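You operate a simulated robot arm through the tools that you are given. There is no shell and no other tool. Be economical: measure what you need, move in short steps, check, and stop when the job is done.

You are at the controls of a simulated two-armed robot. One attempt, no reset.

JOB
Put two of the bore plugs from the top of the air bench on the low shelf of the air bench. Then pull the right bench drawer open. Do these in the order given.

It is judged by the outcome, as a careful person would: the job done as asked, and still so three seconds after it is handed in. It fails if anything else is knocked over, pushed out of place, dropped, spilled or broken.

ROBOT AND FRAMES
Two 7-joint arms with fingered hands on one trunk, on a base that drives. Base frame: it is fixed to the floor where the robot stands at the start and does not move with it; the origin is under the middle of the robot, x ahead of it, y to its left, z up; the surface under the hand at the start is at about z = 0.9. Readings come in m, degrees, newtons and seconds.
The left shoulder is at the start at [0.072, 0.153, 1.209], the right one opposite. With the tool pointing down near the work surface each hand reaches from about 0.44 to 0.86 m from the robot's upright axis, wherever it stands, measured 20 degrees to its own side. Places, roughly: bore plug (4x4x4 cm) [0.5, -0.7, 0.9]; low shelf of the air bench [0.5, -0.4, 0.3]; right bench drawer [-3.5, 8.7, 0.8]. Payload 4 kg a hand.
The TCP of each hand is the grasp point between the finger pads, 0.03 m short of the fingertips. In the tool frame z runs along the fingers and y along their closing line. The gripper opens to 0.104 m. The gripper's body begins 0.035 m behind the TCP. The gripper is a hand of 3 fingers: y runs from the thumb to the fingers, the wrist lies at [-0.015, -0.104, -0.178] in the tool frame, and closing takes about 1.5 s.
Orientation is told as [roll, pitch, yaw] about the base's x, y, z axes, in that order, counted from this pose: with the fingers straight down and the wrist toward the robot, the tool's x, y and z point along [0, 1, 0], [1, 0, 0] and [0, 0, -1] of the base frame.

CONTROLS
- The arms move only by the tool jog_arm. It takes "left_targets", "right_targets" or both (then of equal length, played together; a hand with none holds still); each is a list of rows, each a list of 6 numbers: the turn, a rotation vector about the tool's x, y, z in degrees, then the shift along the tool's x, y, z in m. In form: [[ax, ay, az, tx, ty, tz], ...]. A call has 1 to 8 rows; each row is the pose to reach, as a shift and turn from the pose commanded when the call began, along the tool's axes at that moment. "left_claw" and "right_claw" are, for a hand that has rows, the closure in counts, from 0 (fully open) to 255 (shut), set as the call begins (left out, the last holds). Rows are played at 5 a second. More than 0.05 m and 8.6 degrees between two rows, or a gripper value outside its range, and nothing of the call is played. Where a pose cannot be reached the arm comes as near as it can. A force on the tool above 40 N (or 10 N above the force at the start of the call, whichever is more), or a blocked arm, ends the call early, and 0.2 s more pass. The fingers move at their own pace (about 0.153 m/s each) and stop on an object; they squeeze with about 28 N. The grip force told is the motor's: it shows also when the fingers shut on nothing. Time passes only in rows, and 0.2 s behind the last, so rows that repeat a pose let the fingers close. It gives the time, the measured TCP pose, the force on the tool (base axes), the opening and the grip force at its end, in the units of the frame above (readings bear some noise), with the torque about the TCP (base axes, N m) and any sound that the robot's microphone picked up.
- Cameras (640 x 400 px; columns grow to the right, rows downward): "scene" is now at [0.1303, -0.0095, 1.419]; the picture's right is [-0.13, -0.99, -0.00], its down [-0.72, 0.09, -0.69] and it looks along [0.68, -0.09, -0.73] (base axes); focal length 260 px, centre (320, 200). "left" rides on the left gripper at [-0.064, -0.094, -0.117] in its tool frame; the picture's right is [-0.72, -0.33, 0.61], its down [0.64, -0.65, 0.40] and it looks along [0.27, 0.68, 0.68] (tool axes); focal length 238 px, centre (320, 200). "right" rides on the right gripper at [0.064, -0.094, -0.117] in its tool frame; the picture's right is [-0.72, 0.33, -0.61], its down [-0.64, -0.65, 0.40] and it looks along [-0.27, 0.68, 0.68] (tool axes); focal length 238 px, centre (320, 200). There is no depth. A picture from a camera that has moved, and an enlarged one, comes with that camera's place and axes in the base frame and with its lens.
- capture(camera): a new picture of that camera. It takes no simulated time.
- raise_lower(by): slides the trunk up (or, below 0, down) by that many m; the arms and the scene camera ride with it, the base frame stays. It gives what a move gives, with no picture.
- drive_base(legs): drives the robot by 1 to 6 legs, each [ahead, left, turn to the left] in m, m and degrees, along the robot's own axes; the way and the turn of a leg run together, so that a leg with both is an arc; at most 1.5 m and 180 degrees a leg. The arms and the cameras ride along, it lands a little off, and it stops where it bumps. It gives what a move gives.
- finger_targets(index, middle, thumb_bend, thumb_turn, hand): sets how far each is bent, from 0 (flat) to 1 (curled in); at 0.3 the hand is open as for a grip, at 0.7 the pads meet at the TCP. One left out holds its place. A second passes; each finger stops where it meets its share of the squeeze, and holds until it gets a number again. A gripper value or a shape takes the hand back. It gives what a move gives, with no picture; readings hold the bend of each and the force on the fingers (four entries, about 0 where the hand has none), thumb and palm. thumb_turn goes from beside the hand (0) to across from the fingers (1), as for a grip.
- set_grasp(shape, hand): the hand has 3 fingers and takes this shape, open, in about a second: jaw (thumb against the fingers, like two jaws); tri (thumb and two fingers); tip (a fingertip pinch); poke (one finger out to press); point (the index stretched); flat (the hand flat); cup (the hand cupped); fist (a fist). The gripper value then closes the fingers along that shape, each until it touches; the sizes above hold for jaw. It gives what a move gives, with no picture.
- turn_head(pan, tilt): turns the head with the scene camera to pan (to the left, within 86 degrees either way) and tilt (down, from -29 to 69), counted from straight ahead of the robot. It gives what a move gives.
- enlarge(camera, box): a new picture of the part [left, top, right, bottom] of that camera's present view, enlarged. It takes no simulated time.
- hand_in(): hands the job in; it is judged then, once.

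Work in short steps. Places have to be worked out from the pictures, the camera data and where the tool is seen: move nearer, look again, correct. Check each grasp and each placing, and mend what went wrong. You have 165 turns and 122 pictures in all, those below and enlarged ones among them. Open the grippers and draw the arms clear of the work before you hand the job in, unless the task says otherwise; then end with one line.

The tools are called after "Request:" by a JSON object that holds its "op" and its "data". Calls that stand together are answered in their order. jog_arm: Moves the arms, as the interface text tells. Its arguments: {"type":"object","properties":{"left_targets":{"type":"array"},"left_claw":{"type":"number"},"right_targets":{"type":"array"},"right_claw":{"type":"number"}},"required":[]} The other tools are called the same way: raise_lower (by) slides the trunk up or down; set_grasp (shape, hand) gives the hand a shape; finger_targets (index, middle, thumb_bend, thumb_turn, hand) moves the fingers one by one; drive_base (legs) drives the base; turn_head (pan, tilt) turns the head that bears the scene camera; capture (camera) takes a picture; enlarge (camera, box) takes an enlarged picture of a part of a camera's view; hand_in () hands the job in.

At the start:

```text
t: 0.0
left_eef_pos: [0.3746, 0.0047, 1.1985]
left_tool_rot: [0.0, 0.1, 0.0]
left_ft_force: [0.6, 0.1, -0.6]
left_torque: [0.0, 0.01, 0.01]
left_opening: 0.1038
left_gripper_force: 0.0
left_shape: jaw
left_bend: [0.3, 0.3, 0.3, 0.98]
left_finger forces: [0.0, 0.1, 0.1, 0.1, 0.1, 0.0]
right_eef_pos: [0.3797, -0.3416, 1.1463]
right_tool_rot: [0.0, -0.1, 0.0]
right_ft_force: [-0.4, 0.5, -0.2]
right_torque: [-0.01, -0.03, 0.0]
right_opening: 0.1034
right_gripper_force: 0.1
right_shape: jaw
right_bend: [0.3, 0.3, 0.3, 0.98]
right_finger forces: [0.1, 0.1, 0.1, 0.0, 0.0, 0.0]
trunk travel left (down, up): [-0.625, 0.315]
robot x, y, heading: [-0.0033, -0.0018, -0.0]
head pan, tilt: [-7.4, 46.4]
```

scene: 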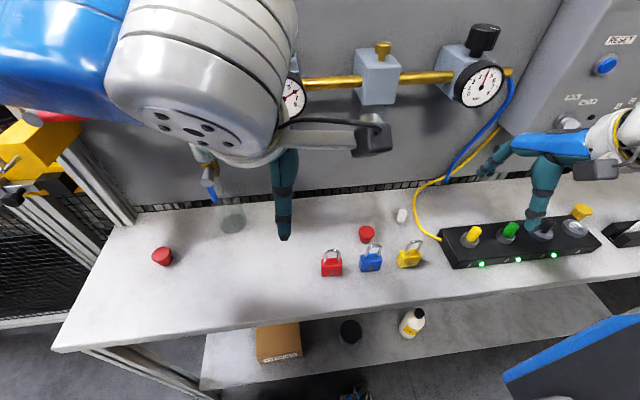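
right: 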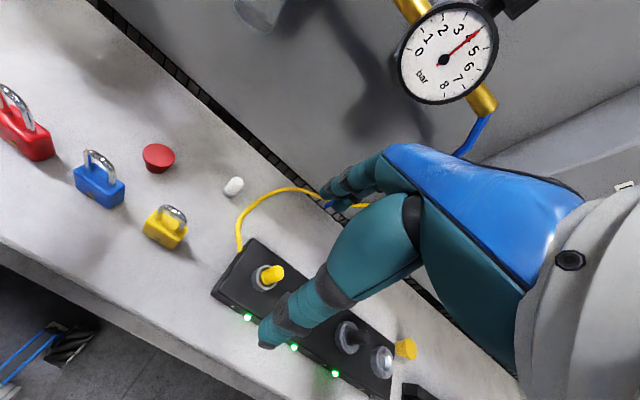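
left: 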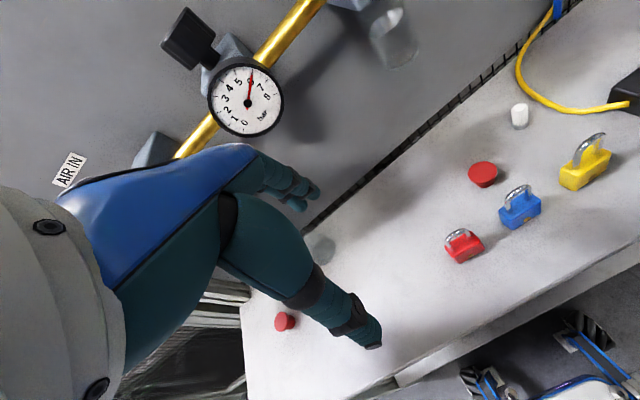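

The red and yellow tapered pieces look like candidate plugs. I'll enlarge the view to identify them and look at the shelf.

Request:
{"op": "enlarge", "data": {"camera": "scene", "box": [300, 180, 640, 392]}}

Request:
{"op": "enlarge", "data": {"camera": "scene", "box": [50, 180, 390, 392]}}

```text
1.88 times, centred on (470, 286) of scene
camera zoom: at [0.1303, -0.0095, 1.419], right [-0.13, -0.99, 0.0], down [-0.72, 0.09, -0.69], along [0.68, -0.09, -0.73], focal length 489 px, centre (38, 38)
```

zoom: 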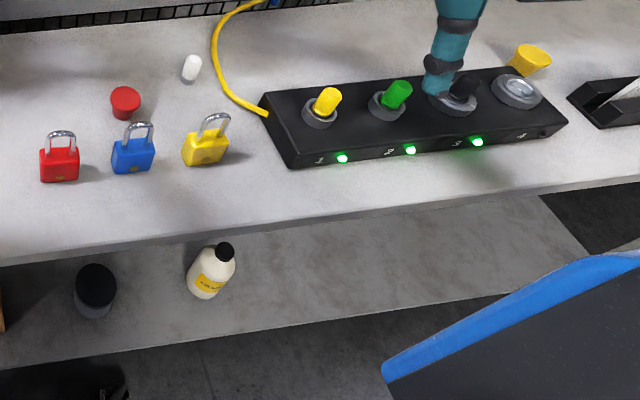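

```text
1.88 times, centred on (220, 286) of scene
camera zoom: at [0.1303, -0.0095, 1.419], right [-0.13, -0.99, 0.0], down [-0.72, 0.09, -0.69], along [0.68, -0.09, -0.73], focal length 489 px, centre (508, 38)
```

zoom: 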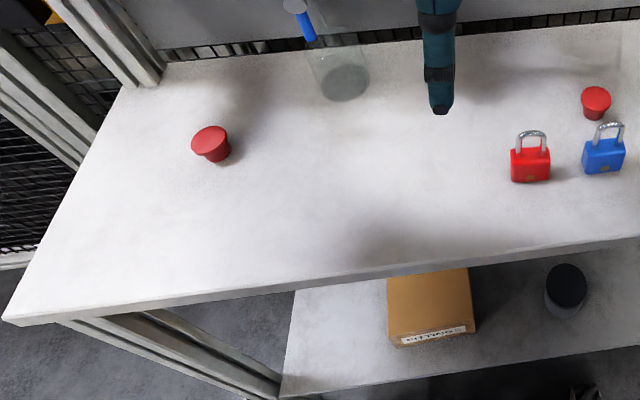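

Three tapered plugs are visible. I'll compare them more closely from the gripper cameras.

Request:
{"op": "enlarge", "data": {"camera": "right", "box": [340, 320, 440, 390]}}

Request:
{"op": "enlarge", "data": {"camera": "right", "box": [60, 130, 260, 260]}}

Request:
{"op": "enlarge", "data": {"camera": "scene", "box": [540, 190, 620, 240]}}

Request:
{"op": "enlarge", "data": {"camera": "scene", "box": [326, 210, 406, 260]}}

Request:
{"op": "enlarge", "data": {"camera": "scene", "box": [122, 231, 202, 281]}}

```text
5.71 times, centred on (390, 355) of right
camera zoom: at [0.2858, -0.2771, 1.2634], right [0.33, -0.72, 0.61], down [-0.65, -0.64, -0.4], along [0.68, -0.27, -0.68], focal length 1362 px, centre (-80, -686)
```

zoom: 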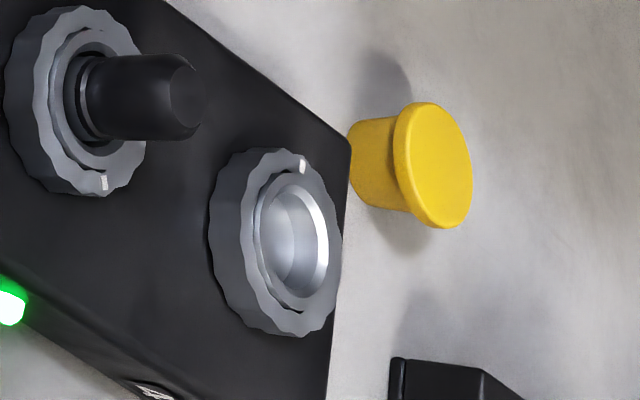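

```text
3.08 times, centred on (160, 195) of right
camera zoom: at [0.2858, -0.2771, 1.2634], right [0.33, -0.72, 0.61], down [-0.65, -0.64, -0.4], along [0.68, -0.27, -0.68], focal length 733 px, centre (812, 215)
```

zoom: 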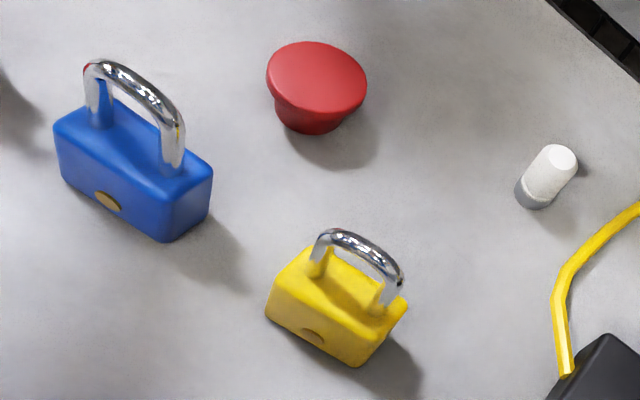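

```text
8.00 times, centred on (580, 215) of scene
camera zoom: at [0.1303, -0.0095, 1.419], right [-0.13, -0.99, 0.0], down [-0.72, 0.09, -0.69], along [0.68, -0.09, -0.73], focal length 2079 px, centre (-1760, 80)
```

zoom: 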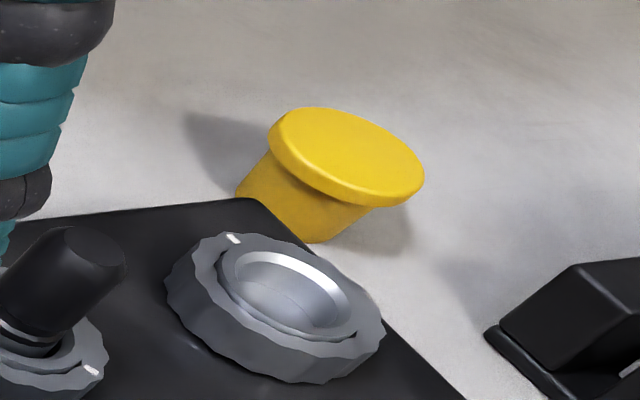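

```text
8.00 times, centred on (366, 235) of scene
camera zoom: at [0.1303, -0.0095, 1.419], right [-0.13, -0.99, 0.0], down [-0.72, 0.09, -0.69], along [0.68, -0.09, -0.73], focal length 2079 px, centre (-48, -80)
```

zoom: 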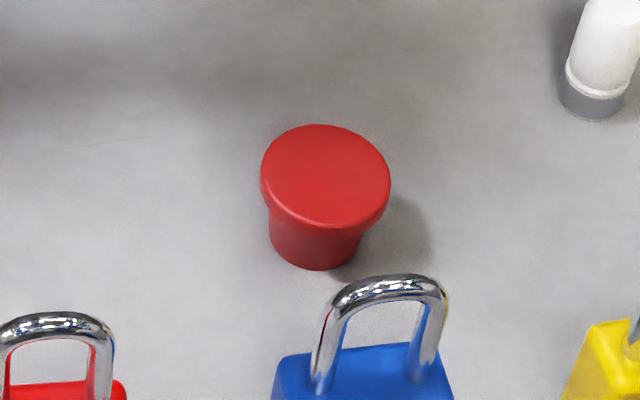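

```text
8.00 times, centred on (162, 256) of scene
camera zoom: at [0.1303, -0.0095, 1.419], right [-0.13, -0.99, 0.0], down [-0.72, 0.09, -0.69], along [0.68, -0.09, -0.73], focal length 2079 px, centre (1584, -248)
```

zoom: 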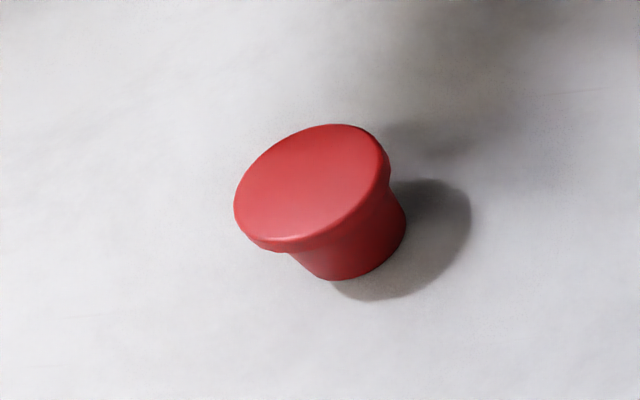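

All three are the same plug type. I'll take the left red with the left hand (≈[0.466,0.287]) and the middle red with the right hand (≈[0.466,-0.162]). The right hand is yawed so its thumb clears the blue padlock. First I move both above them.

Request:
{"op": "jog_arm", "data": {"left_targets": [[0, 0, 0, 0.035, 0.0114, 0.0175], [0, 0, 0, 0.07, 0.023, 0.035], [0, 0, 0, 0.106, 0.034, 0.0525], [0, 0, 0, 0.141, 0.0455, 0.07], [0, 0, 0, 0.176, 0.057, 0.0875], [0, 0, 0, 0.211, 0.068, 0.105], [0, 0, 0, 0.247, 0.08, 0.1225], [0, 0, 0, 0.282, 0.091, 0.14]], "right_targets": [[0, 0, -8, 0.0225, 0.0108, 0.011], [0, 0, -16, 0.045, 0.0216, 0.0225], [0, 0, -24, 0.0675, 0.032, 0.034], [0, 0, -32, 0.09, 0.043, 0.045], [0, 0, -40, 0.1125, 0.054, 0.056], [0, 0, -48, 0.135, 0.065, 0.0675], [0, 0, -56, 0.1575, 0.0755, 0.079], [0, 0, -64, 0.18, 0.086, 0.09]]}}

Request:
{"op": "capture", "data": {"camera": "scene"}}

Request:
{"op": "capture", "data": {"camera": "left"}}

Request:
{"op": "capture", "data": {"camera": "right"}}

```text
t: 1.8
left_eef_pos: [0.4643, 0.2899, 1.058]
left_tool_rot: [-0.1, -0.1, 0.0]
left_ft_force: [0.9, 0.5, -0.3]
left_torque: [-0.02, 0.01, 0.0]
left_opening: 0.1036
left_gripper_force: 0.1
left_shape: jaw
left_bend: [0.3, 0.3, 0.3, 0.98]
left_finger forces: [0.0, 0.1, 0.0, 0.1, 0.1, 0.0]
left hand out of reach, approached as far as the arm can: row 4
right_eef_pos: [0.4282, -0.1629, 1.0745]
right_tool_rot: [-3.0, 2.2, 55.6]
right_ft_force: [0.2, 0.1, -0.3]
right_torque: [-0.03, 0.01, -0.04]
right_opening: 0.104
right_gripper_force: 0.1
right_shape: jaw
right_bend: [0.3, 0.3, 0.3, 0.98]
right_finger forces: [0.1, 0.0, 0.0, 0.0, 0.0, 0.0]
right hand out of reach, approached as far as the arm can: row 6, 7, 8
trunk travel left (down, up): [-0.625, 0.315]
robot x, y, heading: [-0.0014, -0.0013, 0.1]
head pan, tilt: [-7.4, 46.4]
```

```text
111 pictures are left
camera scene: at [0.1296, -0.0032, 1.419], right [-0.13, -0.99, 0.0], down [-0.72, 0.09, -0.69], along [0.68, -0.09, -0.72], focal length 260 px, centre (320, 200)
```

scene: 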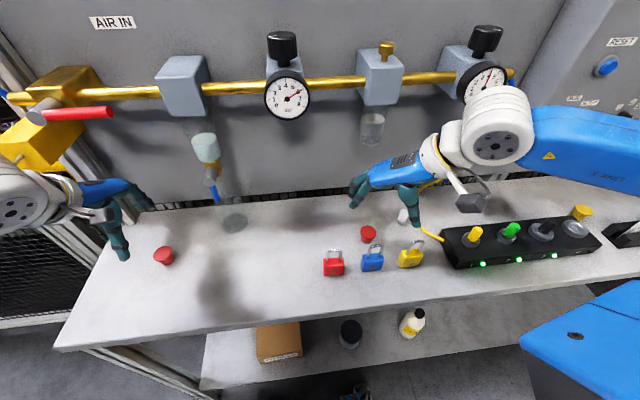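

```text
110 pictures are left
camera left: at [0.3707, 0.2268, 1.174], right [-0.33, -0.72, -0.61], down [-0.65, 0.64, -0.41], along [0.68, 0.27, -0.68], focal length 238 px, centre (320, 200)
```

left: 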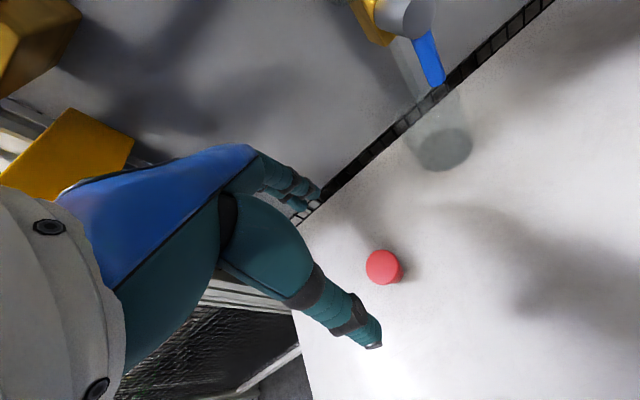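

```text
109 pictures are left
camera right: at [0.3196, -0.1982, 1.1926], right [0.76, -0.1, 0.64], down [0.17, -0.92, -0.34], along [0.62, 0.37, -0.69], focal length 238 px, centre (320, 200)
```

right: 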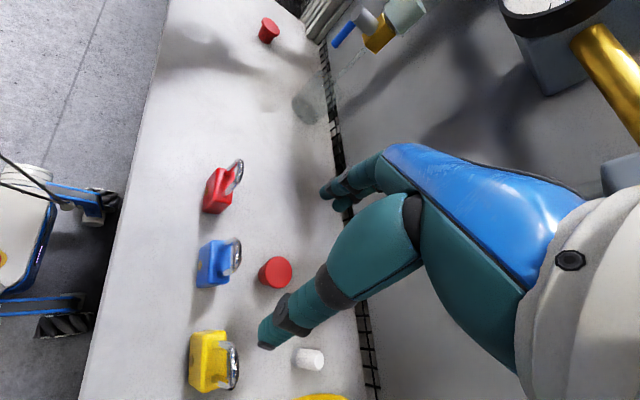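

Left hand is above its plug (≈[0.470,0.292]). The right hand could not reach that yaw, so I'll relax it by about 22° and see where it settles. I'll also lower the left hand.

Request:
{"op": "jog_arm", "data": {"left_targets": [[0, 0, 0, 0.001, 0.003, 0.04], [0, 0, 0, 0.002, 0.005, 0.07], [0, 0, 0, 0.002, 0.005, 0.09], [0, 0, 0, 0.002, 0.005, 0.09]], "right_targets": [[0, 0, 7, 0, 0, 0], [0, 0, 15, 0, 0, 0], [0, 0, 22, 0, 0, 0], [0, 0, 22, 0, 0, 0]]}}

Request:
{"op": "capture", "data": {"camera": "left"}}

```text
t: 2.8
left_eef_pos: [0.4693, 0.2912, 0.9653]
left_tool_rot: [-0.1, 0.0, 0.0]
left_ft_force: [-0.1, 0.3, 0.3]
left_torque: [0.06, -0.02, -0.02]
left_opening: 0.1035
left_gripper_force: 0.0
left_shape: jaw
left_bend: [0.3, 0.3, 0.3, 0.98]
left_finger forces: [0.0, 0.0, 0.1, 0.1, 0.0, 0.0]
right_eef_pos: [0.4304, -0.1656, 1.0761]
right_tool_rot: [-3.5, 0.7, 33.4]
right_ft_force: [-0.2, -0.5, 0.4]
right_torque: [0.0, -0.04, 0.01]
right_opening: 0.1039
right_gripper_force: 0.0
right_shape: jaw
right_bend: [0.3, 0.3, 0.3, 0.98]
right_finger forces: [0.0, 0.1, 0.1, 0.1, 0.0, 0.0]
trunk travel left (down, up): [-0.625, 0.315]
robot x, y, heading: [-0.0013, -0.0009, 0.1]
head pan, tilt: [-7.4, 46.4]
```

```text
108 pictures are left
camera left: at [0.375, 0.2259, 1.0822], right [-0.33, -0.72, -0.61], down [-0.65, 0.64, -0.4], along [0.68, 0.27, -0.68], focal length 238 px, centre (320, 200)
```

left: 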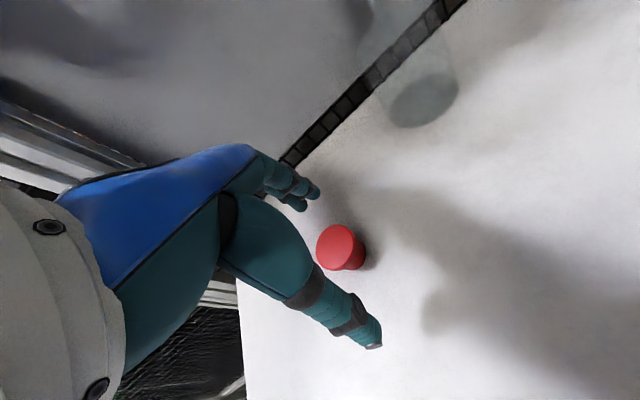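

The left plug sits between the fingers about 5 mm right of centre. I lower to z≈0.936 with a small correction and close. The right hand shifts forward over its plug.

Request:
{"op": "jog_arm", "data": {"left_targets": [[0, 0, 0, -0.003, 0.001, 0.015], [0, 0, 0, -0.003, 0.001, 0.029], [0, 0, 0, -0.003, 0.001, 0.029]], "right_targets": [[0, 0, 0, -0.009, 0.015, 0], [0, 0, 0, -0.018, 0.031, 0], [0, 0, 0, -0.018, 0.031, 0]]}}

Request:
{"op": "capture", "data": {"camera": "left"}}

Request:
{"op": "capture", "data": {"camera": "right"}}

```text
t: 3.6
left_eef_pos: [0.4711, 0.2871, 0.9371]
left_tool_rot: [0.0, -0.1, 0.0]
left_ft_force: [-0.3, 0.4, 0.3]
left_torque: [0.02, -0.01, 0.0]
left_opening: 0.1036
left_gripper_force: 0.0
left_shape: jaw
left_bend: [0.3, 0.3, 0.3, 0.98]
left_finger forces: [0.0, 0.1, 0.0, 0.0, 0.1, 0.1]
right_eef_pos: [0.4654, -0.1649, 1.0746]
right_tool_rot: [-3.7, 0.7, 33.4]
right_ft_force: [-0.6, -0.4, 0.2]
right_torque: [0.01, -0.01, 0.0]
right_opening: 0.1038
right_gripper_force: 0.1
right_shape: jaw
right_bend: [0.3, 0.3, 0.3, 0.98]
right_finger forces: [0.1, 0.0, 0.0, 0.0, 0.1, 0.0]
trunk travel left (down, up): [-0.625, 0.315]
robot x, y, heading: [0.0006, -0.0051, 0.1]
head pan, tilt: [-7.4, 46.4]
```

```text
107 pictures are left
camera left: at [0.3754, 0.2247, 1.0539], right [-0.33, -0.72, -0.61], down [-0.65, 0.64, -0.41], along [0.68, 0.27, -0.68], focal length 238 px, centre (320, 200)
```

left: 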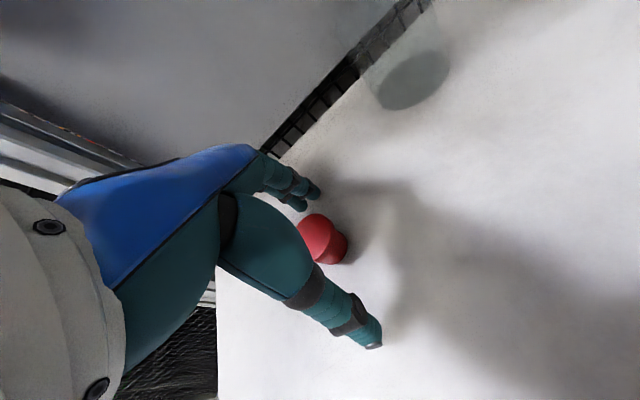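

```text
106 pictures are left
camera right: at [0.3491, -0.1562, 1.1897], right [0.65, -0.38, 0.65], down [-0.18, -0.92, -0.35], along [0.73, 0.11, -0.67], focal length 238 px, centre (320, 200)
```

right: 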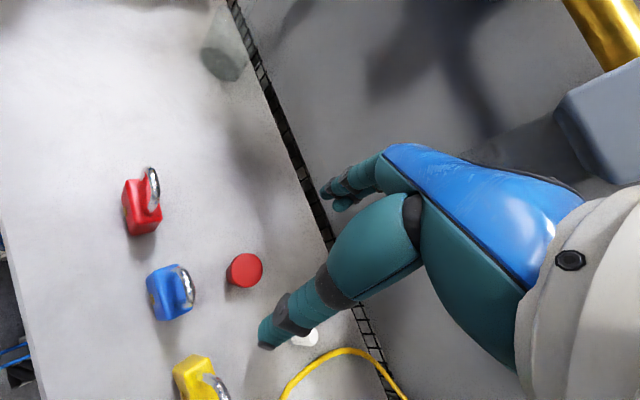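

The left plug is centred at the left grasp point, so I close. The right hand holds still for now.

Request:
{"op": "jog_arm", "data": {"left_targets": [[0, 0, 0, 0, 0, 0], [0, 0, 0, 0, 0, 0], [0, 0, 0, 0, 0, 0], [0, 0, 0, 0, 0, 0], [0, 0, 0, 0, 0, 0], [0, 0, 0, 0, 0, 0], [0, 0, 0, 0, 0, 0], [0, 0, 0, 0, 0, 0]], "left_claw": 255}}

Request:
{"op": "capture", "data": {"camera": "left"}}

```text
t: 5.4
left_eef_pos: [0.4704, 0.2874, 0.9377]
left_tool_rot: [0.1, 0.0, 0.0]
left_ft_force: [0.5, -0.2, -0.6]
left_torque: [-0.02, -0.03, -0.01]
left_opening: 0.0222
left_gripper_force: 27.9
left_shape: jaw
left_bend: [0.73, 0.57, 0.75, 1.0]
left_finger forces: [13.8, 9.4, 0.0, 0.1, 23.5, 0.1]
right_eef_pos: [0.4658, -0.1632, 1.0749]
right_tool_rot: [-3.6, 0.8, 33.5]
right_ft_force: [0.3, 0.1, 0.0]
right_torque: [0.02, -0.01, 0.01]
right_opening: 0.1038
right_gripper_force: 0.0
right_shape: jaw
right_bend: [0.3, 0.3, 0.3, 0.98]
right_finger forces: [0.0, 0.0, 0.0, 0.0, 0.1, 0.0]
trunk travel left (down, up): [-0.625, 0.315]
robot x, y, heading: [-0.0002, 0.0015, 0.1]
head pan, tilt: [-7.4, 46.4]
```

```text
105 pictures are left
camera left: at [0.3762, 0.2246, 1.0538], right [-0.33, -0.72, -0.61], down [-0.65, 0.64, -0.4], along [0.68, 0.27, -0.68], focal length 238 px, centre (320, 200)
```

left: 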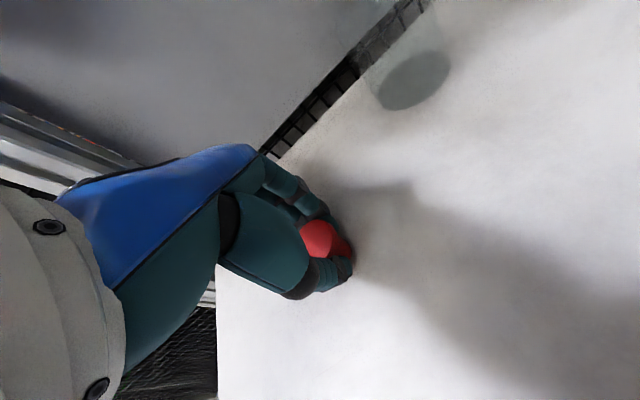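

The plug is gripped by all three digits. I lift the left hand 0.1 m and check.

Request:
{"op": "jog_arm", "data": {"left_targets": [[0, 0, 0, 0, 0, -0.02], [0, 0, 0, 0, 0, -0.05], [0, 0, 0, 0, 0, -0.085], [0, 0, 0, 0, 0, -0.12], [0, 0, 0, 0, 0, -0.12]]}}

Request:
{"op": "enlarge", "data": {"camera": "left", "box": [200, 140, 440, 340]}}

```text
t: 6.6
left_eef_pos: [0.4701, 0.2885, 1.0596]
left_tool_rot: [0.0, -0.1, 0.0]
left_ft_force: [0.6, -0.4, -0.6]
left_torque: [-0.02, -0.05, -0.02]
left_opening: 0.0222
left_gripper_force: 27.2
left_shape: jaw
left_bend: [0.73, 0.57, 0.75, 1.0]
left_finger forces: [13.7, 9.6, 0.0, 0.0, 23.7, 0.0]
right_eef_pos: [0.4653, -0.1642, 1.075]
right_tool_rot: [-3.6, 0.9, 33.5]
right_ft_force: [0.0, -0.1, -0.3]
right_torque: [0.0, 0.01, 0.03]
right_opening: 0.1041
right_gripper_force: 0.2
right_shape: jaw
right_bend: [0.3, 0.3, 0.3, 0.98]
right_finger forces: [0.0, 0.0, 0.0, 0.0, 0.0, 0.0]
trunk travel left (down, up): [-0.625, 0.315]
robot x, y, heading: [0.0004, 0.0042, -0.1]
head pan, tilt: [-7.4, 46.4]
```

```text
2.00 times, centred on (320, 240) of left
camera zoom: at [0.3752, 0.2241, 1.1762], right [-0.33, -0.72, -0.61], down [-0.65, 0.64, -0.4], along [0.68, 0.27, -0.68], focal length 477 px, centre (320, 120)
```

zoom: 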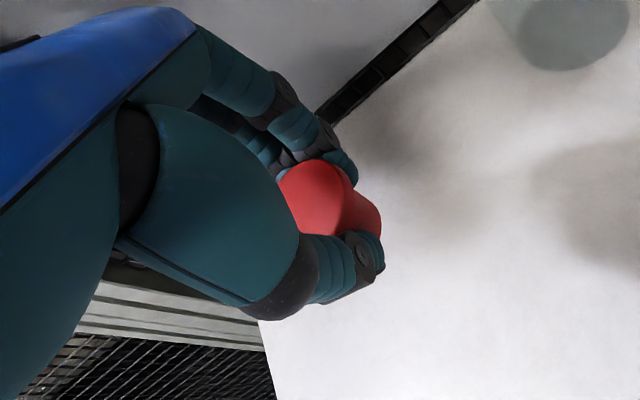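

The left plug is held and lifted. Next I back the base up about 7 cm so the right arm can use a larger yaw over the middle plug.

Request:
{"op": "drive_base", "data": {"legs": [[-0.08, 0, 0]]}}

```text
t: 7.7
left_eef_pos: [0.3958, 0.2886, 1.0568]
left_tool_rot: [-0.1, 0.3, 0.1]
left_ft_force: [-0.3, -0.1, -1.3]
left_torque: [0.01, 0.02, -0.02]
left_opening: 0.0223
left_gripper_force: 27.6
left_shape: jaw
left_bend: [0.73, 0.57, 0.75, 1.0]
left_finger forces: [13.7, 9.6, 0.0, 0.0, 23.7, 0.1]
right_eef_pos: [0.3922, -0.1631, 1.0731]
right_tool_rot: [-3.4, 0.9, 33.7]
right_ft_force: [-0.2, -0.6, 0.5]
right_torque: [0.0, 0.04, 0.03]
right_opening: 0.1039
right_gripper_force: 0.1
right_shape: jaw
right_bend: [0.3, 0.3, 0.3, 0.98]
right_finger forces: [0.1, 0.0, 0.0, 0.0, 0.1, 0.0]
trunk travel left (down, up): [-0.625, 0.315]
robot x, y, heading: [-0.0792, -0.0003, 0.2]
head pan, tilt: [-7.4, 46.4]
```

Now I bring the right hand forward over the plug with about 32° more yaw.

Request:
{"op": "jog_arm", "data": {"right_targets": [[0, 0, -6.4, -0.009, 0.0124, 0.002], [0, 0, -12.8, -0.0176, 0.025, 0.004], [0, 0, -19.2, -0.0264, 0.037, 0.006], [0, 0, -25.6, -0.035, 0.05, 0.008], [0, 0, -32, -0.044, 0.062, 0.01], [0, 0, -32, -0.044, 0.062, 0.01]]}}

Request:
{"op": "capture", "data": {"camera": "right"}}

```text
t: 9.1
left_eef_pos: [0.3891, 0.2922, 1.0592]
left_tool_rot: [-0.2, -0.1, 0.1]
left_ft_force: [0.6, -0.3, 0.5]
left_torque: [-0.03, -0.02, 0.0]
left_opening: 0.0222
left_gripper_force: 27.9
left_shape: jaw
left_bend: [0.73, 0.57, 0.75, 1.0]
left_finger forces: [13.7, 9.8, 0.0, 0.0, 23.6, 0.1]
right_eef_pos: [0.4091, -0.1254, 1.0595]
right_tool_rot: [-6.2, 2.9, 58.7]
right_ft_force: [0.4, 0.2, -0.5]
right_torque: [0.01, 0.01, 0.0]
right_opening: 0.1035
right_gripper_force: 0.0
right_shape: jaw
right_bend: [0.3, 0.3, 0.3, 0.98]
right_finger forces: [0.0, 0.1, 0.0, 0.1, 0.0, 0.1]
right hand out of reach, approached as far as the arm can: row 3, 4, 5, 6
trunk travel left (down, up): [-0.625, 0.315]
robot x, y, heading: [-0.083, -0.0032, 0.0]
head pan, tilt: [-7.4, 46.4]
```

```text
103 pictures are left
camera right: at [0.2978, -0.1621, 1.1736], right [0.74, -0.03, 0.67], down [0.23, -0.93, -0.3], along [0.63, 0.38, -0.68], focal length 238 px, centre (320, 200)
```

right: 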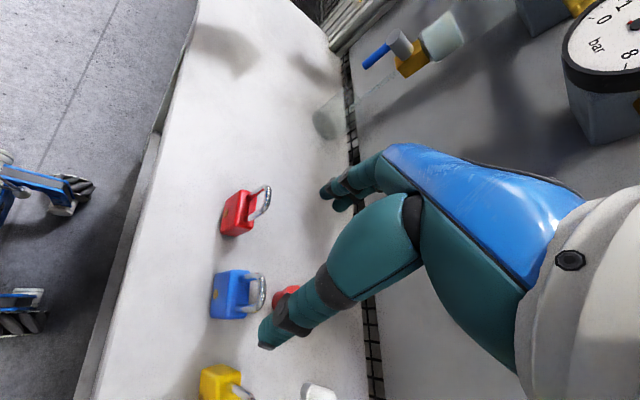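

The arm's yaw limit is about 50° here. I'll settle for about 45° yaw and add a small pitch so the palm leans away from the padlock shackle, centred on the plug at ≈[0.467,-0.165].

Request:
{"op": "jog_arm", "data": {"right_targets": [[-0.5, 3, 4.6, -0.023, -0.001, 0], [-1, 6, 9.1, -0.047, -0.003, 0], [-1.5, 9.1, 13.7, -0.07, -0.004, 0], [-1.5, 9.1, 13.7, -0.07, -0.004, 0]]}}

Request:
{"op": "capture", "data": {"camera": "right"}}

```text
t: 10.1
left_eef_pos: [0.3884, 0.2882, 1.0605]
left_tool_rot: [-0.1, -0.2, 0.1]
left_ft_force: [0.2, -0.1, 0.1]
left_torque: [0.01, 0.01, -0.02]
left_opening: 0.022
left_gripper_force: 27.9
left_shape: jaw
left_bend: [0.73, 0.57, 0.75, 1.0]
left_finger forces: [13.7, 9.7, 0.0, 0.0, 23.5, 0.0]
right_eef_pos: [0.4676, -0.1711, 1.0638]
right_tool_rot: [2.6, 1.0, 44.9]
right_ft_force: [0.1, -0.3, 0.1]
right_torque: [0.04, -0.01, 0.02]
right_opening: 0.1038
right_gripper_force: 0.1
right_shape: jaw
right_bend: [0.3, 0.3, 0.3, 0.98]
right_finger forces: [0.0, 0.0, 0.0, 0.0, 0.0, 0.0]
trunk travel left (down, up): [-0.625, 0.315]
robot x, y, heading: [-0.0773, -0.0039, 0.1]
head pan, tilt: [-7.4, 46.4]
```

```text
102 pictures are left
camera right: at [0.3604, -0.1946, 1.1854], right [0.76, -0.29, 0.57], down [-0.03, -0.91, -0.42], along [0.64, 0.31, -0.7], focal length 238 px, centre (320, 200)
```

right: 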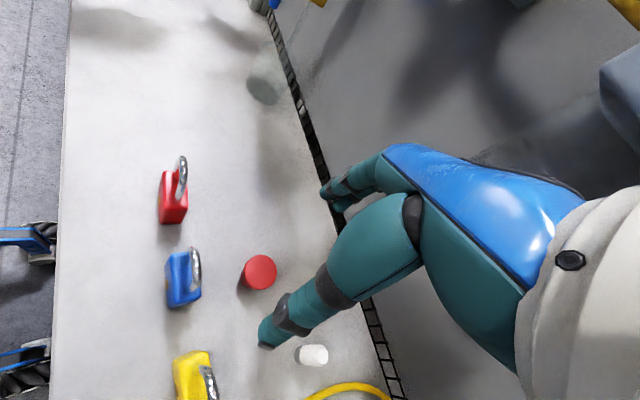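

Plug estimated at ≈[0.469,-0.166]. I add about 7° pitch, shift 5 mm, partly close the fingers and come down to z≈1.01.

Request:
{"op": "jog_arm", "data": {"right_targets": [[2.6, 2.6, 0, 0.001, 0.003, 0.02], [5.3, 5.3, 0, 0.002, 0.005, 0.05], [5.3, 5.3, 0, 0.002, 0.005, 0.05]], "right_claw": 60}}

Request:
{"op": "capture", "data": {"camera": "right"}}

Request:
{"op": "enlarge", "data": {"camera": "scene", "box": [260, 160, 460, 285]}}

```text
t: 10.8
left_eef_pos: [0.3895, 0.287, 1.061]
left_tool_rot: [-0.1, -0.2, 0.1]
left_ft_force: [-0.2, -0.2, -0.6]
left_torque: [-0.01, -0.02, -0.03]
left_opening: 0.0222
left_gripper_force: 28.2
left_shape: jaw
left_bend: [0.73, 0.57, 0.75, 1.0]
left_finger forces: [13.7, 9.7, 0.1, 0.0, 23.6, 0.1]
right_eef_pos: [0.4665, -0.1674, 1.0424]
right_tool_rot: [4.7, 3.4, 44.8]
right_ft_force: [-0.3, -0.1, 0.2]
right_torque: [0.02, 0.02, 0.0]
right_opening: 0.0799
right_gripper_force: 0.0
right_shape: jaw
right_bend: [0.27, 0.35, 0.53, 0.99]
right_finger forces: [0.0, 0.0, 0.1, 0.0, 0.1, 0.0]
right hand out of reach, approached as far as the arm can: row 1, 2, 3
trunk travel left (down, up): [-0.625, 0.315]
robot x, y, heading: [-0.0797, 0.003, 0.2]
head pan, tilt: [-7.4, 46.4]
```

```text
101 pictures are left
camera right: at [0.3674, -0.1906, 1.1702], right [0.8, -0.29, 0.53], down [-0.05, -0.91, -0.42], along [0.6, 0.3, -0.74], focal length 238 px, centre (320, 200)
```

right: 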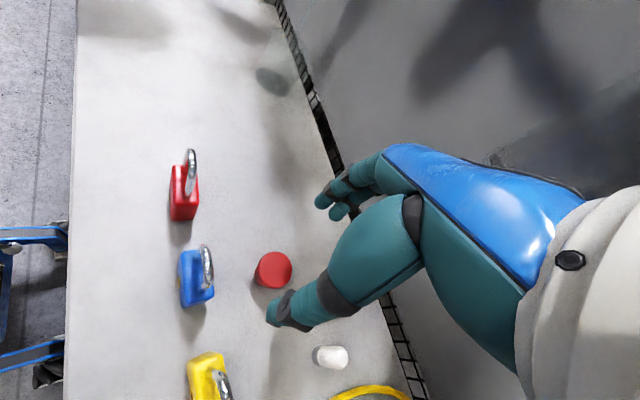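

```text
3.20 times, centred on (360, 222) of scene
camera zoom: at [0.0528, -0.0069, 1.4189], right [-0.13, -0.99, 0.0], down [-0.72, 0.09, -0.69], along [0.68, -0.09, -0.73], focal length 832 px, centre (192, 128)
```

zoom: 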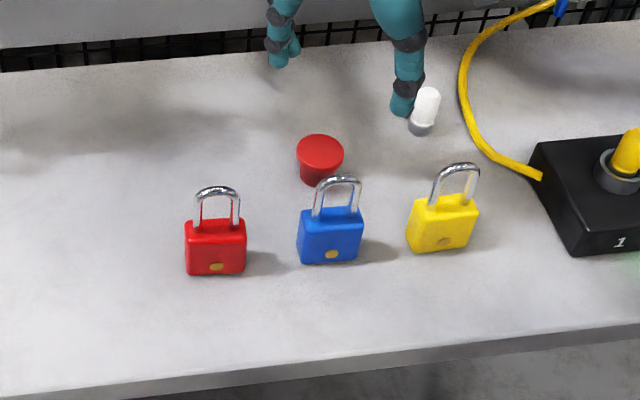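

Aligned within 3 mm over the plug. I raise the left hand for clearance, nudge the right, then use the trunk for a vertical descent.

Request:
{"op": "jog_arm", "data": {"left_targets": [[0, 0, 0, 0, 0, -0.04], [0, 0, 0, 0, 0, -0.08], [0, 0, 0, 0, 0, -0.08]], "right_targets": [[0, 0, 0, -0.002, 0.001, 0], [0, 0, 0, -0.003, 0.001, 0], [0, 0, 0, -0.003, 0.001, 0]]}}

Request:
{"op": "raise_lower", "data": {"by": -0.055}}

Request:
{"op": "capture", "data": {"camera": "right"}}

Request:
{"op": "enlarge", "data": {"camera": "scene", "box": [260, 160, 460, 285]}}

```text
t: 11.7
left_eef_pos: [0.3882, 0.2884, 1.1385]
left_tool_rot: [-0.1, -0.1, 0.1]
left_ft_force: [-0.1, 0.4, 0.2]
left_torque: [0.02, -0.04, 0.02]
left_opening: 0.0224
left_gripper_force: 27.9
left_shape: jaw
left_bend: [0.73, 0.57, 0.75, 1.0]
left_finger forces: [13.7, 9.7, 0.1, 0.0, 23.6, 0.1]
right_eef_pos: [0.4675, -0.1699, 1.0416]
right_tool_rot: [4.8, 3.2, 44.4]
right_ft_force: [0.2, 1.0, 0.3]
right_torque: [0.03, 0.01, 0.0]
right_opening: 0.0796
right_gripper_force: 0.0
right_shape: jaw
right_bend: [0.27, 0.35, 0.53, 0.99]
right_finger forces: [0.0, 0.0, 0.0, 0.1, 0.1, 0.0]
trunk travel left (down, up): [-0.625, 0.315]
robot x, y, heading: [-0.0808, -0.0009, 0.4]
head pan, tilt: [-7.4, 46.4]
```

```text
t: 12.6
left_eef_pos: [0.3884, 0.2894, 1.0832]
left_tool_rot: [-0.1, -0.1, 0.1]
left_ft_force: [-0.2, 0.2, -0.8]
left_torque: [0.01, 0.0, -0.02]
left_opening: 0.0223
left_gripper_force: 27.5
left_shape: jaw
left_bend: [0.73, 0.57, 0.75, 1.0]
left_finger forces: [13.7, 9.7, 0.0, 0.0, 23.6, 0.0]
right_eef_pos: [0.4681, -0.17, 0.9878]
right_tool_rot: [4.8, 3.2, 44.3]
right_ft_force: [0.8, -0.2, 0.3]
right_torque: [-0.04, -0.01, -0.01]
right_opening: 0.0796
right_gripper_force: 0.0
right_shape: jaw
right_bend: [0.27, 0.35, 0.53, 0.99]
right_finger forces: [0.0, 0.0, 0.0, 0.0, 0.0, 0.0]
trunk travel left (down, up): [-0.57, 0.37]
robot x, y, heading: [-0.0773, -0.0004, 0.3]
head pan, tilt: [-7.4, 46.4]
```

```text
99 pictures are left
camera right: at [0.368, -0.1926, 1.1147], right [0.79, -0.3, 0.53], down [-0.06, -0.91, -0.42], along [0.61, 0.3, -0.74], focal length 238 px, centre (320, 200)
```

right: 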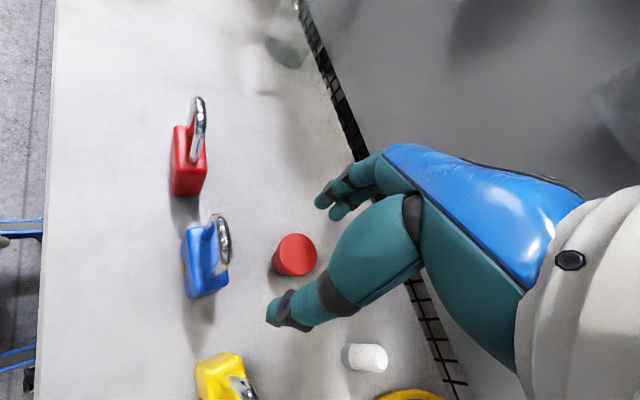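

```text
3.20 times, centred on (360, 222) of scene
camera zoom: at [0.052, -0.0069, 1.3639], right [-0.13, -0.99, 0.0], down [-0.72, 0.09, -0.69], along [0.68, -0.09, -0.73], focal length 832 px, centre (192, 128)
```

zoom: 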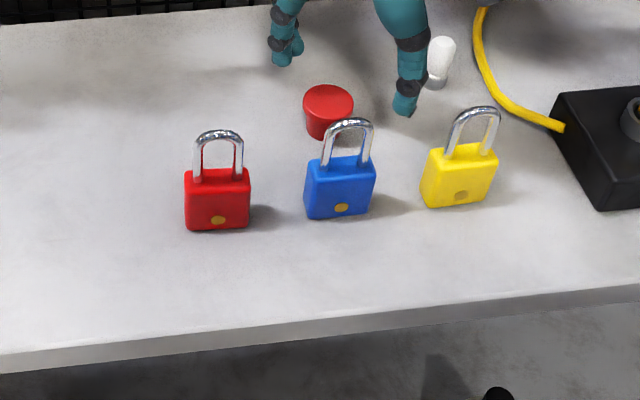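

Still aligned to about 4 mm. I correct and descend the last 4.5 cm.

Request:
{"op": "jog_arm", "data": {"right_targets": [[0, 0, 0, 0, 0.004, 0], [0, 0, 0, 0, 0.004, 0]]}}

Request:
{"op": "raise_lower", "data": {"by": -0.045}}

Request:
{"op": "capture", "data": {"camera": "right"}}

Request:
{"op": "enlarge", "data": {"camera": "scene", "box": [260, 130, 460, 255]}}

```text
t: 13.2
left_eef_pos: [0.3882, 0.2893, 1.0843]
left_tool_rot: [-0.2, 0.0, 0.2]
left_ft_force: [0.0, -0.1, -0.1]
left_torque: [0.01, -0.05, 0.0]
left_opening: 0.0221
left_gripper_force: 28.7
left_shape: jaw
left_bend: [0.73, 0.57, 0.75, 1.0]
left_finger forces: [13.7, 9.7, 0.0, 0.1, 23.5, 0.0]
right_eef_pos: [0.4703, -0.1661, 0.9882]
right_tool_rot: [4.8, 3.2, 44.5]
right_ft_force: [0.9, 0.1, -0.3]
right_torque: [0.0, 0.02, 0.01]
right_opening: 0.0799
right_gripper_force: 0.1
right_shape: jaw
right_bend: [0.27, 0.35, 0.53, 0.99]
right_finger forces: [0.0, 0.0, 0.0, 0.0, 0.0, 0.0]
trunk travel left (down, up): [-0.57, 0.37]
robot x, y, heading: [-0.0781, -0.0001, 0.1]
head pan, tilt: [-7.4, 46.4]
```

```text
t: 14.1
left_eef_pos: [0.3875, 0.2899, 1.0396]
left_tool_rot: [-0.1, -0.2, 0.2]
left_ft_force: [0.5, 0.4, -0.5]
left_torque: [0.0, 0.01, 0.01]
left_opening: 0.0221
left_gripper_force: 27.8
left_shape: jaw
left_bend: [0.73, 0.57, 0.75, 1.0]
left_finger forces: [13.7, 9.7, 0.0, 0.0, 23.7, 0.0]
right_eef_pos: [0.4718, -0.1662, 0.9428]
right_tool_rot: [4.8, 3.3, 44.5]
right_ft_force: [0.0, 0.2, 0.4]
right_torque: [-0.01, 0.01, 0.0]
right_opening: 0.0798
right_gripper_force: 0.1
right_shape: jaw
right_bend: [0.27, 0.35, 0.53, 0.99]
right_finger forces: [0.0, 0.0, 0.0, 0.0, 0.0, 0.0]
trunk travel left (down, up): [-0.525, 0.415]
robot x, y, heading: [-0.0788, 0.0001, -0.1]
head pan, tilt: [-7.4, 46.4]
```

```text
97 pictures are left
camera right: at [0.3715, -0.1893, 1.0698], right [0.79, -0.3, 0.53], down [-0.06, -0.91, -0.42], along [0.61, 0.3, -0.74], focal length 238 px, centre (320, 200)
```

right: 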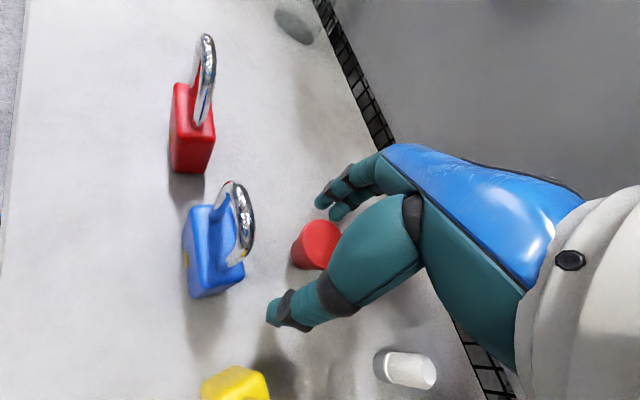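

```text
3.20 times, centred on (360, 192) of scene
camera zoom: at [0.052, -0.007, 1.3189], right [-0.13, -0.99, 0.0], down [-0.72, 0.09, -0.69], along [0.68, -0.09, -0.73], focal length 832 px, centre (192, 224)
```

zoom: 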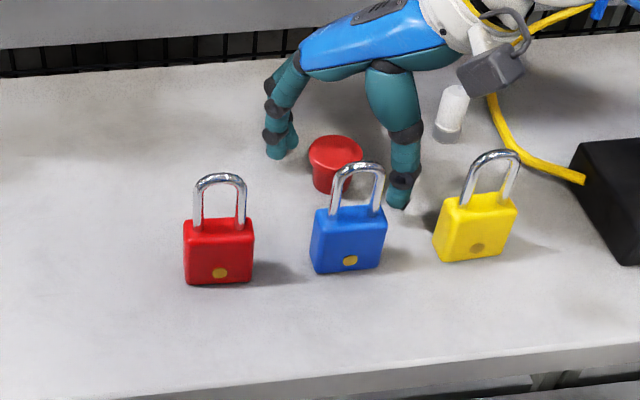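

The plug is between the fingers and clear of the padlocks. Closing the right hand.

Request:
{"op": "jog_arm", "data": {"right_targets": [[0, 0, 0, 0, 0, 0.003], [0, 0, 0, 0, 0, 0.003], [0, 0, 0, 0, 0, 0.003], [0, 0, 0, 0, 0, 0.003], [0, 0, 0, 0, 0, 0.003], [0, 0, 0, 0, 0, 0.003], [0, 0, 0, 0, 0, 0.003]], "right_claw": 255}}

Request:
{"op": "capture", "data": {"camera": "right"}}

Request:
{"op": "enlarge", "data": {"camera": "scene", "box": [260, 130, 460, 255]}}

```text
t: 15.7
left_eef_pos: [0.387, 0.2902, 1.0377]
left_tool_rot: [-0.1, -0.1, 0.1]
left_ft_force: [-0.3, 0.1, 0.0]
left_torque: [-0.04, -0.03, 0.0]
left_opening: 0.0219
left_gripper_force: 28.3
left_shape: jaw
left_bend: [0.73, 0.57, 0.75, 1.0]
left_finger forces: [13.7, 9.7, 0.0, 0.1, 23.6, 0.0]
right_eef_pos: [0.4718, -0.1666, 0.9393]
right_tool_rot: [4.9, 3.2, 44.5]
right_ft_force: [0.2, 0.1, 0.0]
right_torque: [-0.03, 0.02, 0.01]
right_opening: 0.0239
right_gripper_force: 28.0
right_shape: jaw
right_bend: [0.73, 0.57, 0.76, 1.0]
right_finger forces: [13.4, 8.7, 0.0, 0.0, 22.1, 0.0]
trunk travel left (down, up): [-0.525, 0.415]
robot x, y, heading: [-0.0775, 0.0025, 0.3]
head pan, tilt: [-7.4, 46.4]
```

```text
95 pictures are left
camera right: at [0.3714, -0.1893, 1.0663], right [0.79, -0.3, 0.53], down [-0.06, -0.91, -0.42], along [0.61, 0.3, -0.74], focal length 238 px, centre (320, 200)
```

right: 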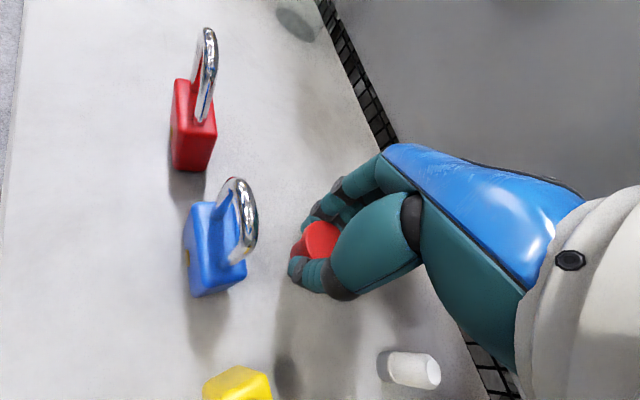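

```text
3.20 times, centred on (360, 192) of scene
camera zoom: at [0.0524, -0.007, 1.3189], right [-0.13, -0.99, 0.0], down [-0.72, 0.09, -0.69], along [0.68, -0.09, -0.73], focal length 832 px, centre (192, 224)
```

zoom: 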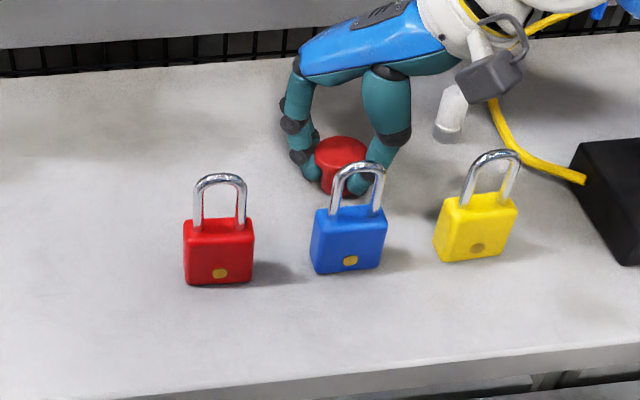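

Gripped as on the left. I lift straight up with the trunk.

Request:
{"op": "raise_lower", "data": {"by": 0.18}}

Request:
{"op": "capture", "data": {"camera": "scene"}}

Request:
{"op": "enlarge", "data": {"camera": "right", "box": [200, 140, 440, 340]}}

```text
t: 17.7
left_eef_pos: [0.389, 0.2901, 1.2182]
left_tool_rot: [-0.1, -0.1, 0.2]
left_ft_force: [0.3, -0.2, -0.2]
left_torque: [-0.05, 0.01, -0.01]
left_opening: 0.0222
left_gripper_force: 28.3
left_shape: jaw
left_bend: [0.73, 0.57, 0.75, 1.0]
left_finger forces: [13.7, 9.7, 0.1, 0.0, 23.5, 0.1]
right_eef_pos: [0.4726, -0.1651, 1.1192]
right_tool_rot: [4.8, 3.4, 44.4]
right_ft_force: [-0.4, -0.8, -0.4]
right_torque: [-0.03, -0.02, 0.01]
right_opening: 0.0238
right_gripper_force: 27.8
right_shape: jaw
right_bend: [0.73, 0.57, 0.76, 1.0]
right_finger forces: [13.5, 8.7, 0.1, 0.0, 22.2, 0.0]
trunk travel left (down, up): [-0.705, 0.235]
robot x, y, heading: [-0.0801, 0.0012, 0.0]
head pan, tilt: [-7.4, 46.4]
```

```text
93 pictures are left
camera scene: at [0.0528, -0.0069, 1.4988], right [-0.13, -0.99, 0.0], down [-0.72, 0.09, -0.69], along [0.68, -0.09, -0.73], focal length 260 px, centre (320, 200)
```

scene: 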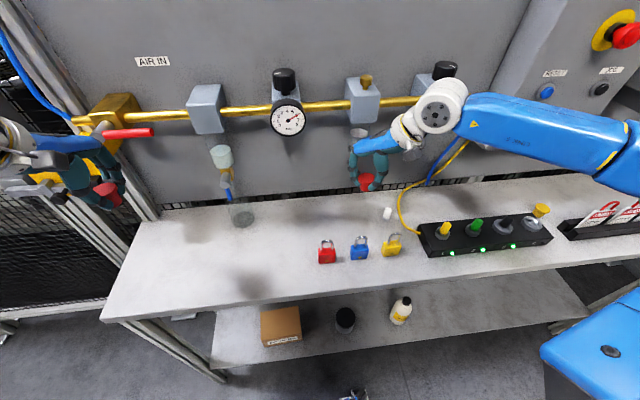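

```text
2.00 times, centred on (320, 240) of right
camera zoom: at [0.3717, -0.1893, 1.2462], right [0.79, -0.3, 0.53], down [-0.06, -0.91, -0.42], along [0.61, 0.3, -0.74], focal length 477 px, centre (320, 120)
```

zoom: 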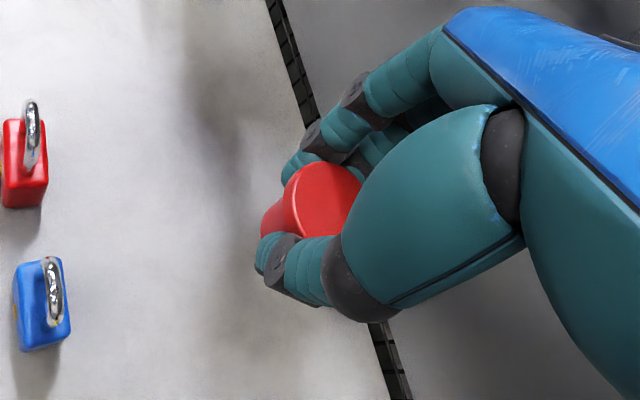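

Both plugs are held. The free shelf area is to the right of the bottle (y≈-0.6…-1.1). Before backing off and driving sideways I look around with the head.

Request:
{"op": "turn_head", "data": {"pan": -70, "tilt": 35}}

Request:
{"op": "capture", "data": {"camera": "scene"}}

Request:
{"op": "turn_head", "data": {"pan": 75, "tilt": 30}}

Request:
{"op": "capture", "data": {"camera": "scene"}}

```text
t: 19.0
left_eef_pos: [0.3891, 0.2897, 1.2177]
left_tool_rot: [-0.1, -0.1, 0.1]
left_ft_force: [0.4, 0.3, -0.1]
left_torque: [-0.02, 0.02, 0.03]
left_opening: 0.0221
left_gripper_force: 27.9
left_shape: jaw
left_bend: [0.73, 0.57, 0.75, 1.0]
left_finger forces: [13.7, 9.7, 0.1, 0.0, 23.6, 0.1]
right_eef_pos: [0.4715, -0.1678, 1.1193]
right_tool_rot: [4.8, 3.3, 44.4]
right_ft_force: [-0.4, 0.0, -0.3]
right_torque: [0.02, -0.01, 0.04]
right_opening: 0.0241
right_gripper_force: 28.1
right_shape: jaw
right_bend: [0.73, 0.57, 0.76, 1.0]
right_finger forces: [13.4, 8.7, 0.0, 0.1, 22.0, 0.1]
trunk travel left (down, up): [-0.705, 0.235]
robot x, y, heading: [-0.0785, -0.0019, -0.1]
head pan, tilt: [-70.0, 35.0]
```

```text
91 pictures are left
camera scene: at [0.0037, -0.0795, 1.5158], right [-0.94, -0.34, 0.0], down [-0.2, 0.54, -0.82], along [0.28, -0.77, -0.57], focal length 260 px, centre (320, 200)
```

scene: 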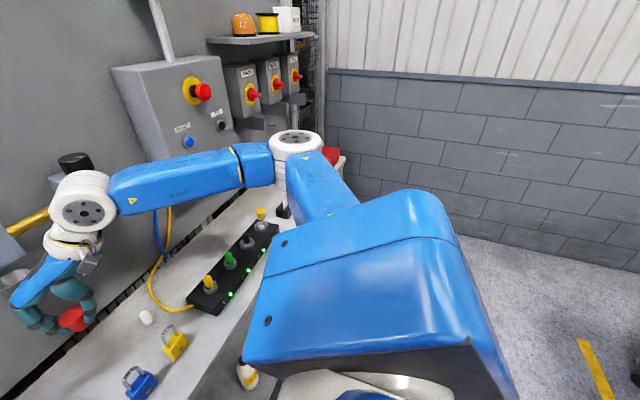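

```text
t: 21.3
left_eef_pos: [0.3884, 0.2888, 1.2182]
left_tool_rot: [0.0, 0.0, 0.0]
left_ft_force: [0.0, 0.0, -0.3]
left_torque: [0.01, -0.04, -0.03]
left_opening: 0.0219
left_gripper_force: 28.2
left_shape: jaw
left_bend: [0.73, 0.57, 0.75, 1.0]
left_finger forces: [13.7, 9.8, 0.1, 0.0, 23.7, 0.0]
right_eef_pos: [0.471, -0.1677, 1.1189]
right_tool_rot: [4.8, 3.3, 44.5]
right_ft_force: [-0.1, 0.5, 0.9]
right_torque: [0.01, 0.0, -0.02]
right_opening: 0.0237
right_gripper_force: 26.9
right_shape: jaw
right_bend: [0.73, 0.57, 0.76, 1.0]
right_finger forces: [13.5, 8.7, 0.0, 0.0, 22.1, 0.0]
trunk travel left (down, up): [-0.705, 0.235]
robot x, y, heading: [-0.0798, 0.0021, -0.1]
head pan, tilt: [75.0, 30.0]
```

```text
90 pictures are left
camera scene: at [-0.0034, 0.0907, 1.5236], right [0.97, -0.26, 0.0], down [-0.13, -0.48, -0.87], along [0.22, 0.84, -0.5], focal length 260 px, centre (320, 200)
```

scene: 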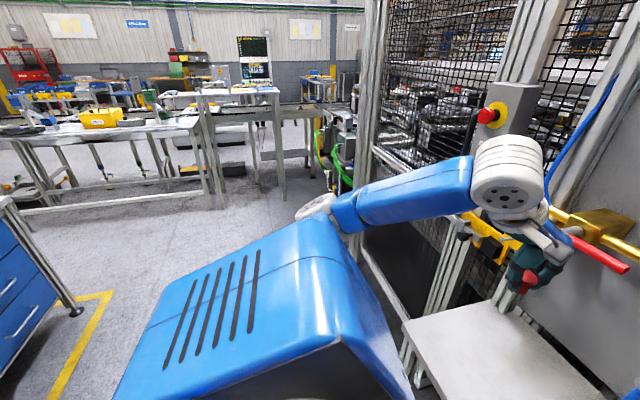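

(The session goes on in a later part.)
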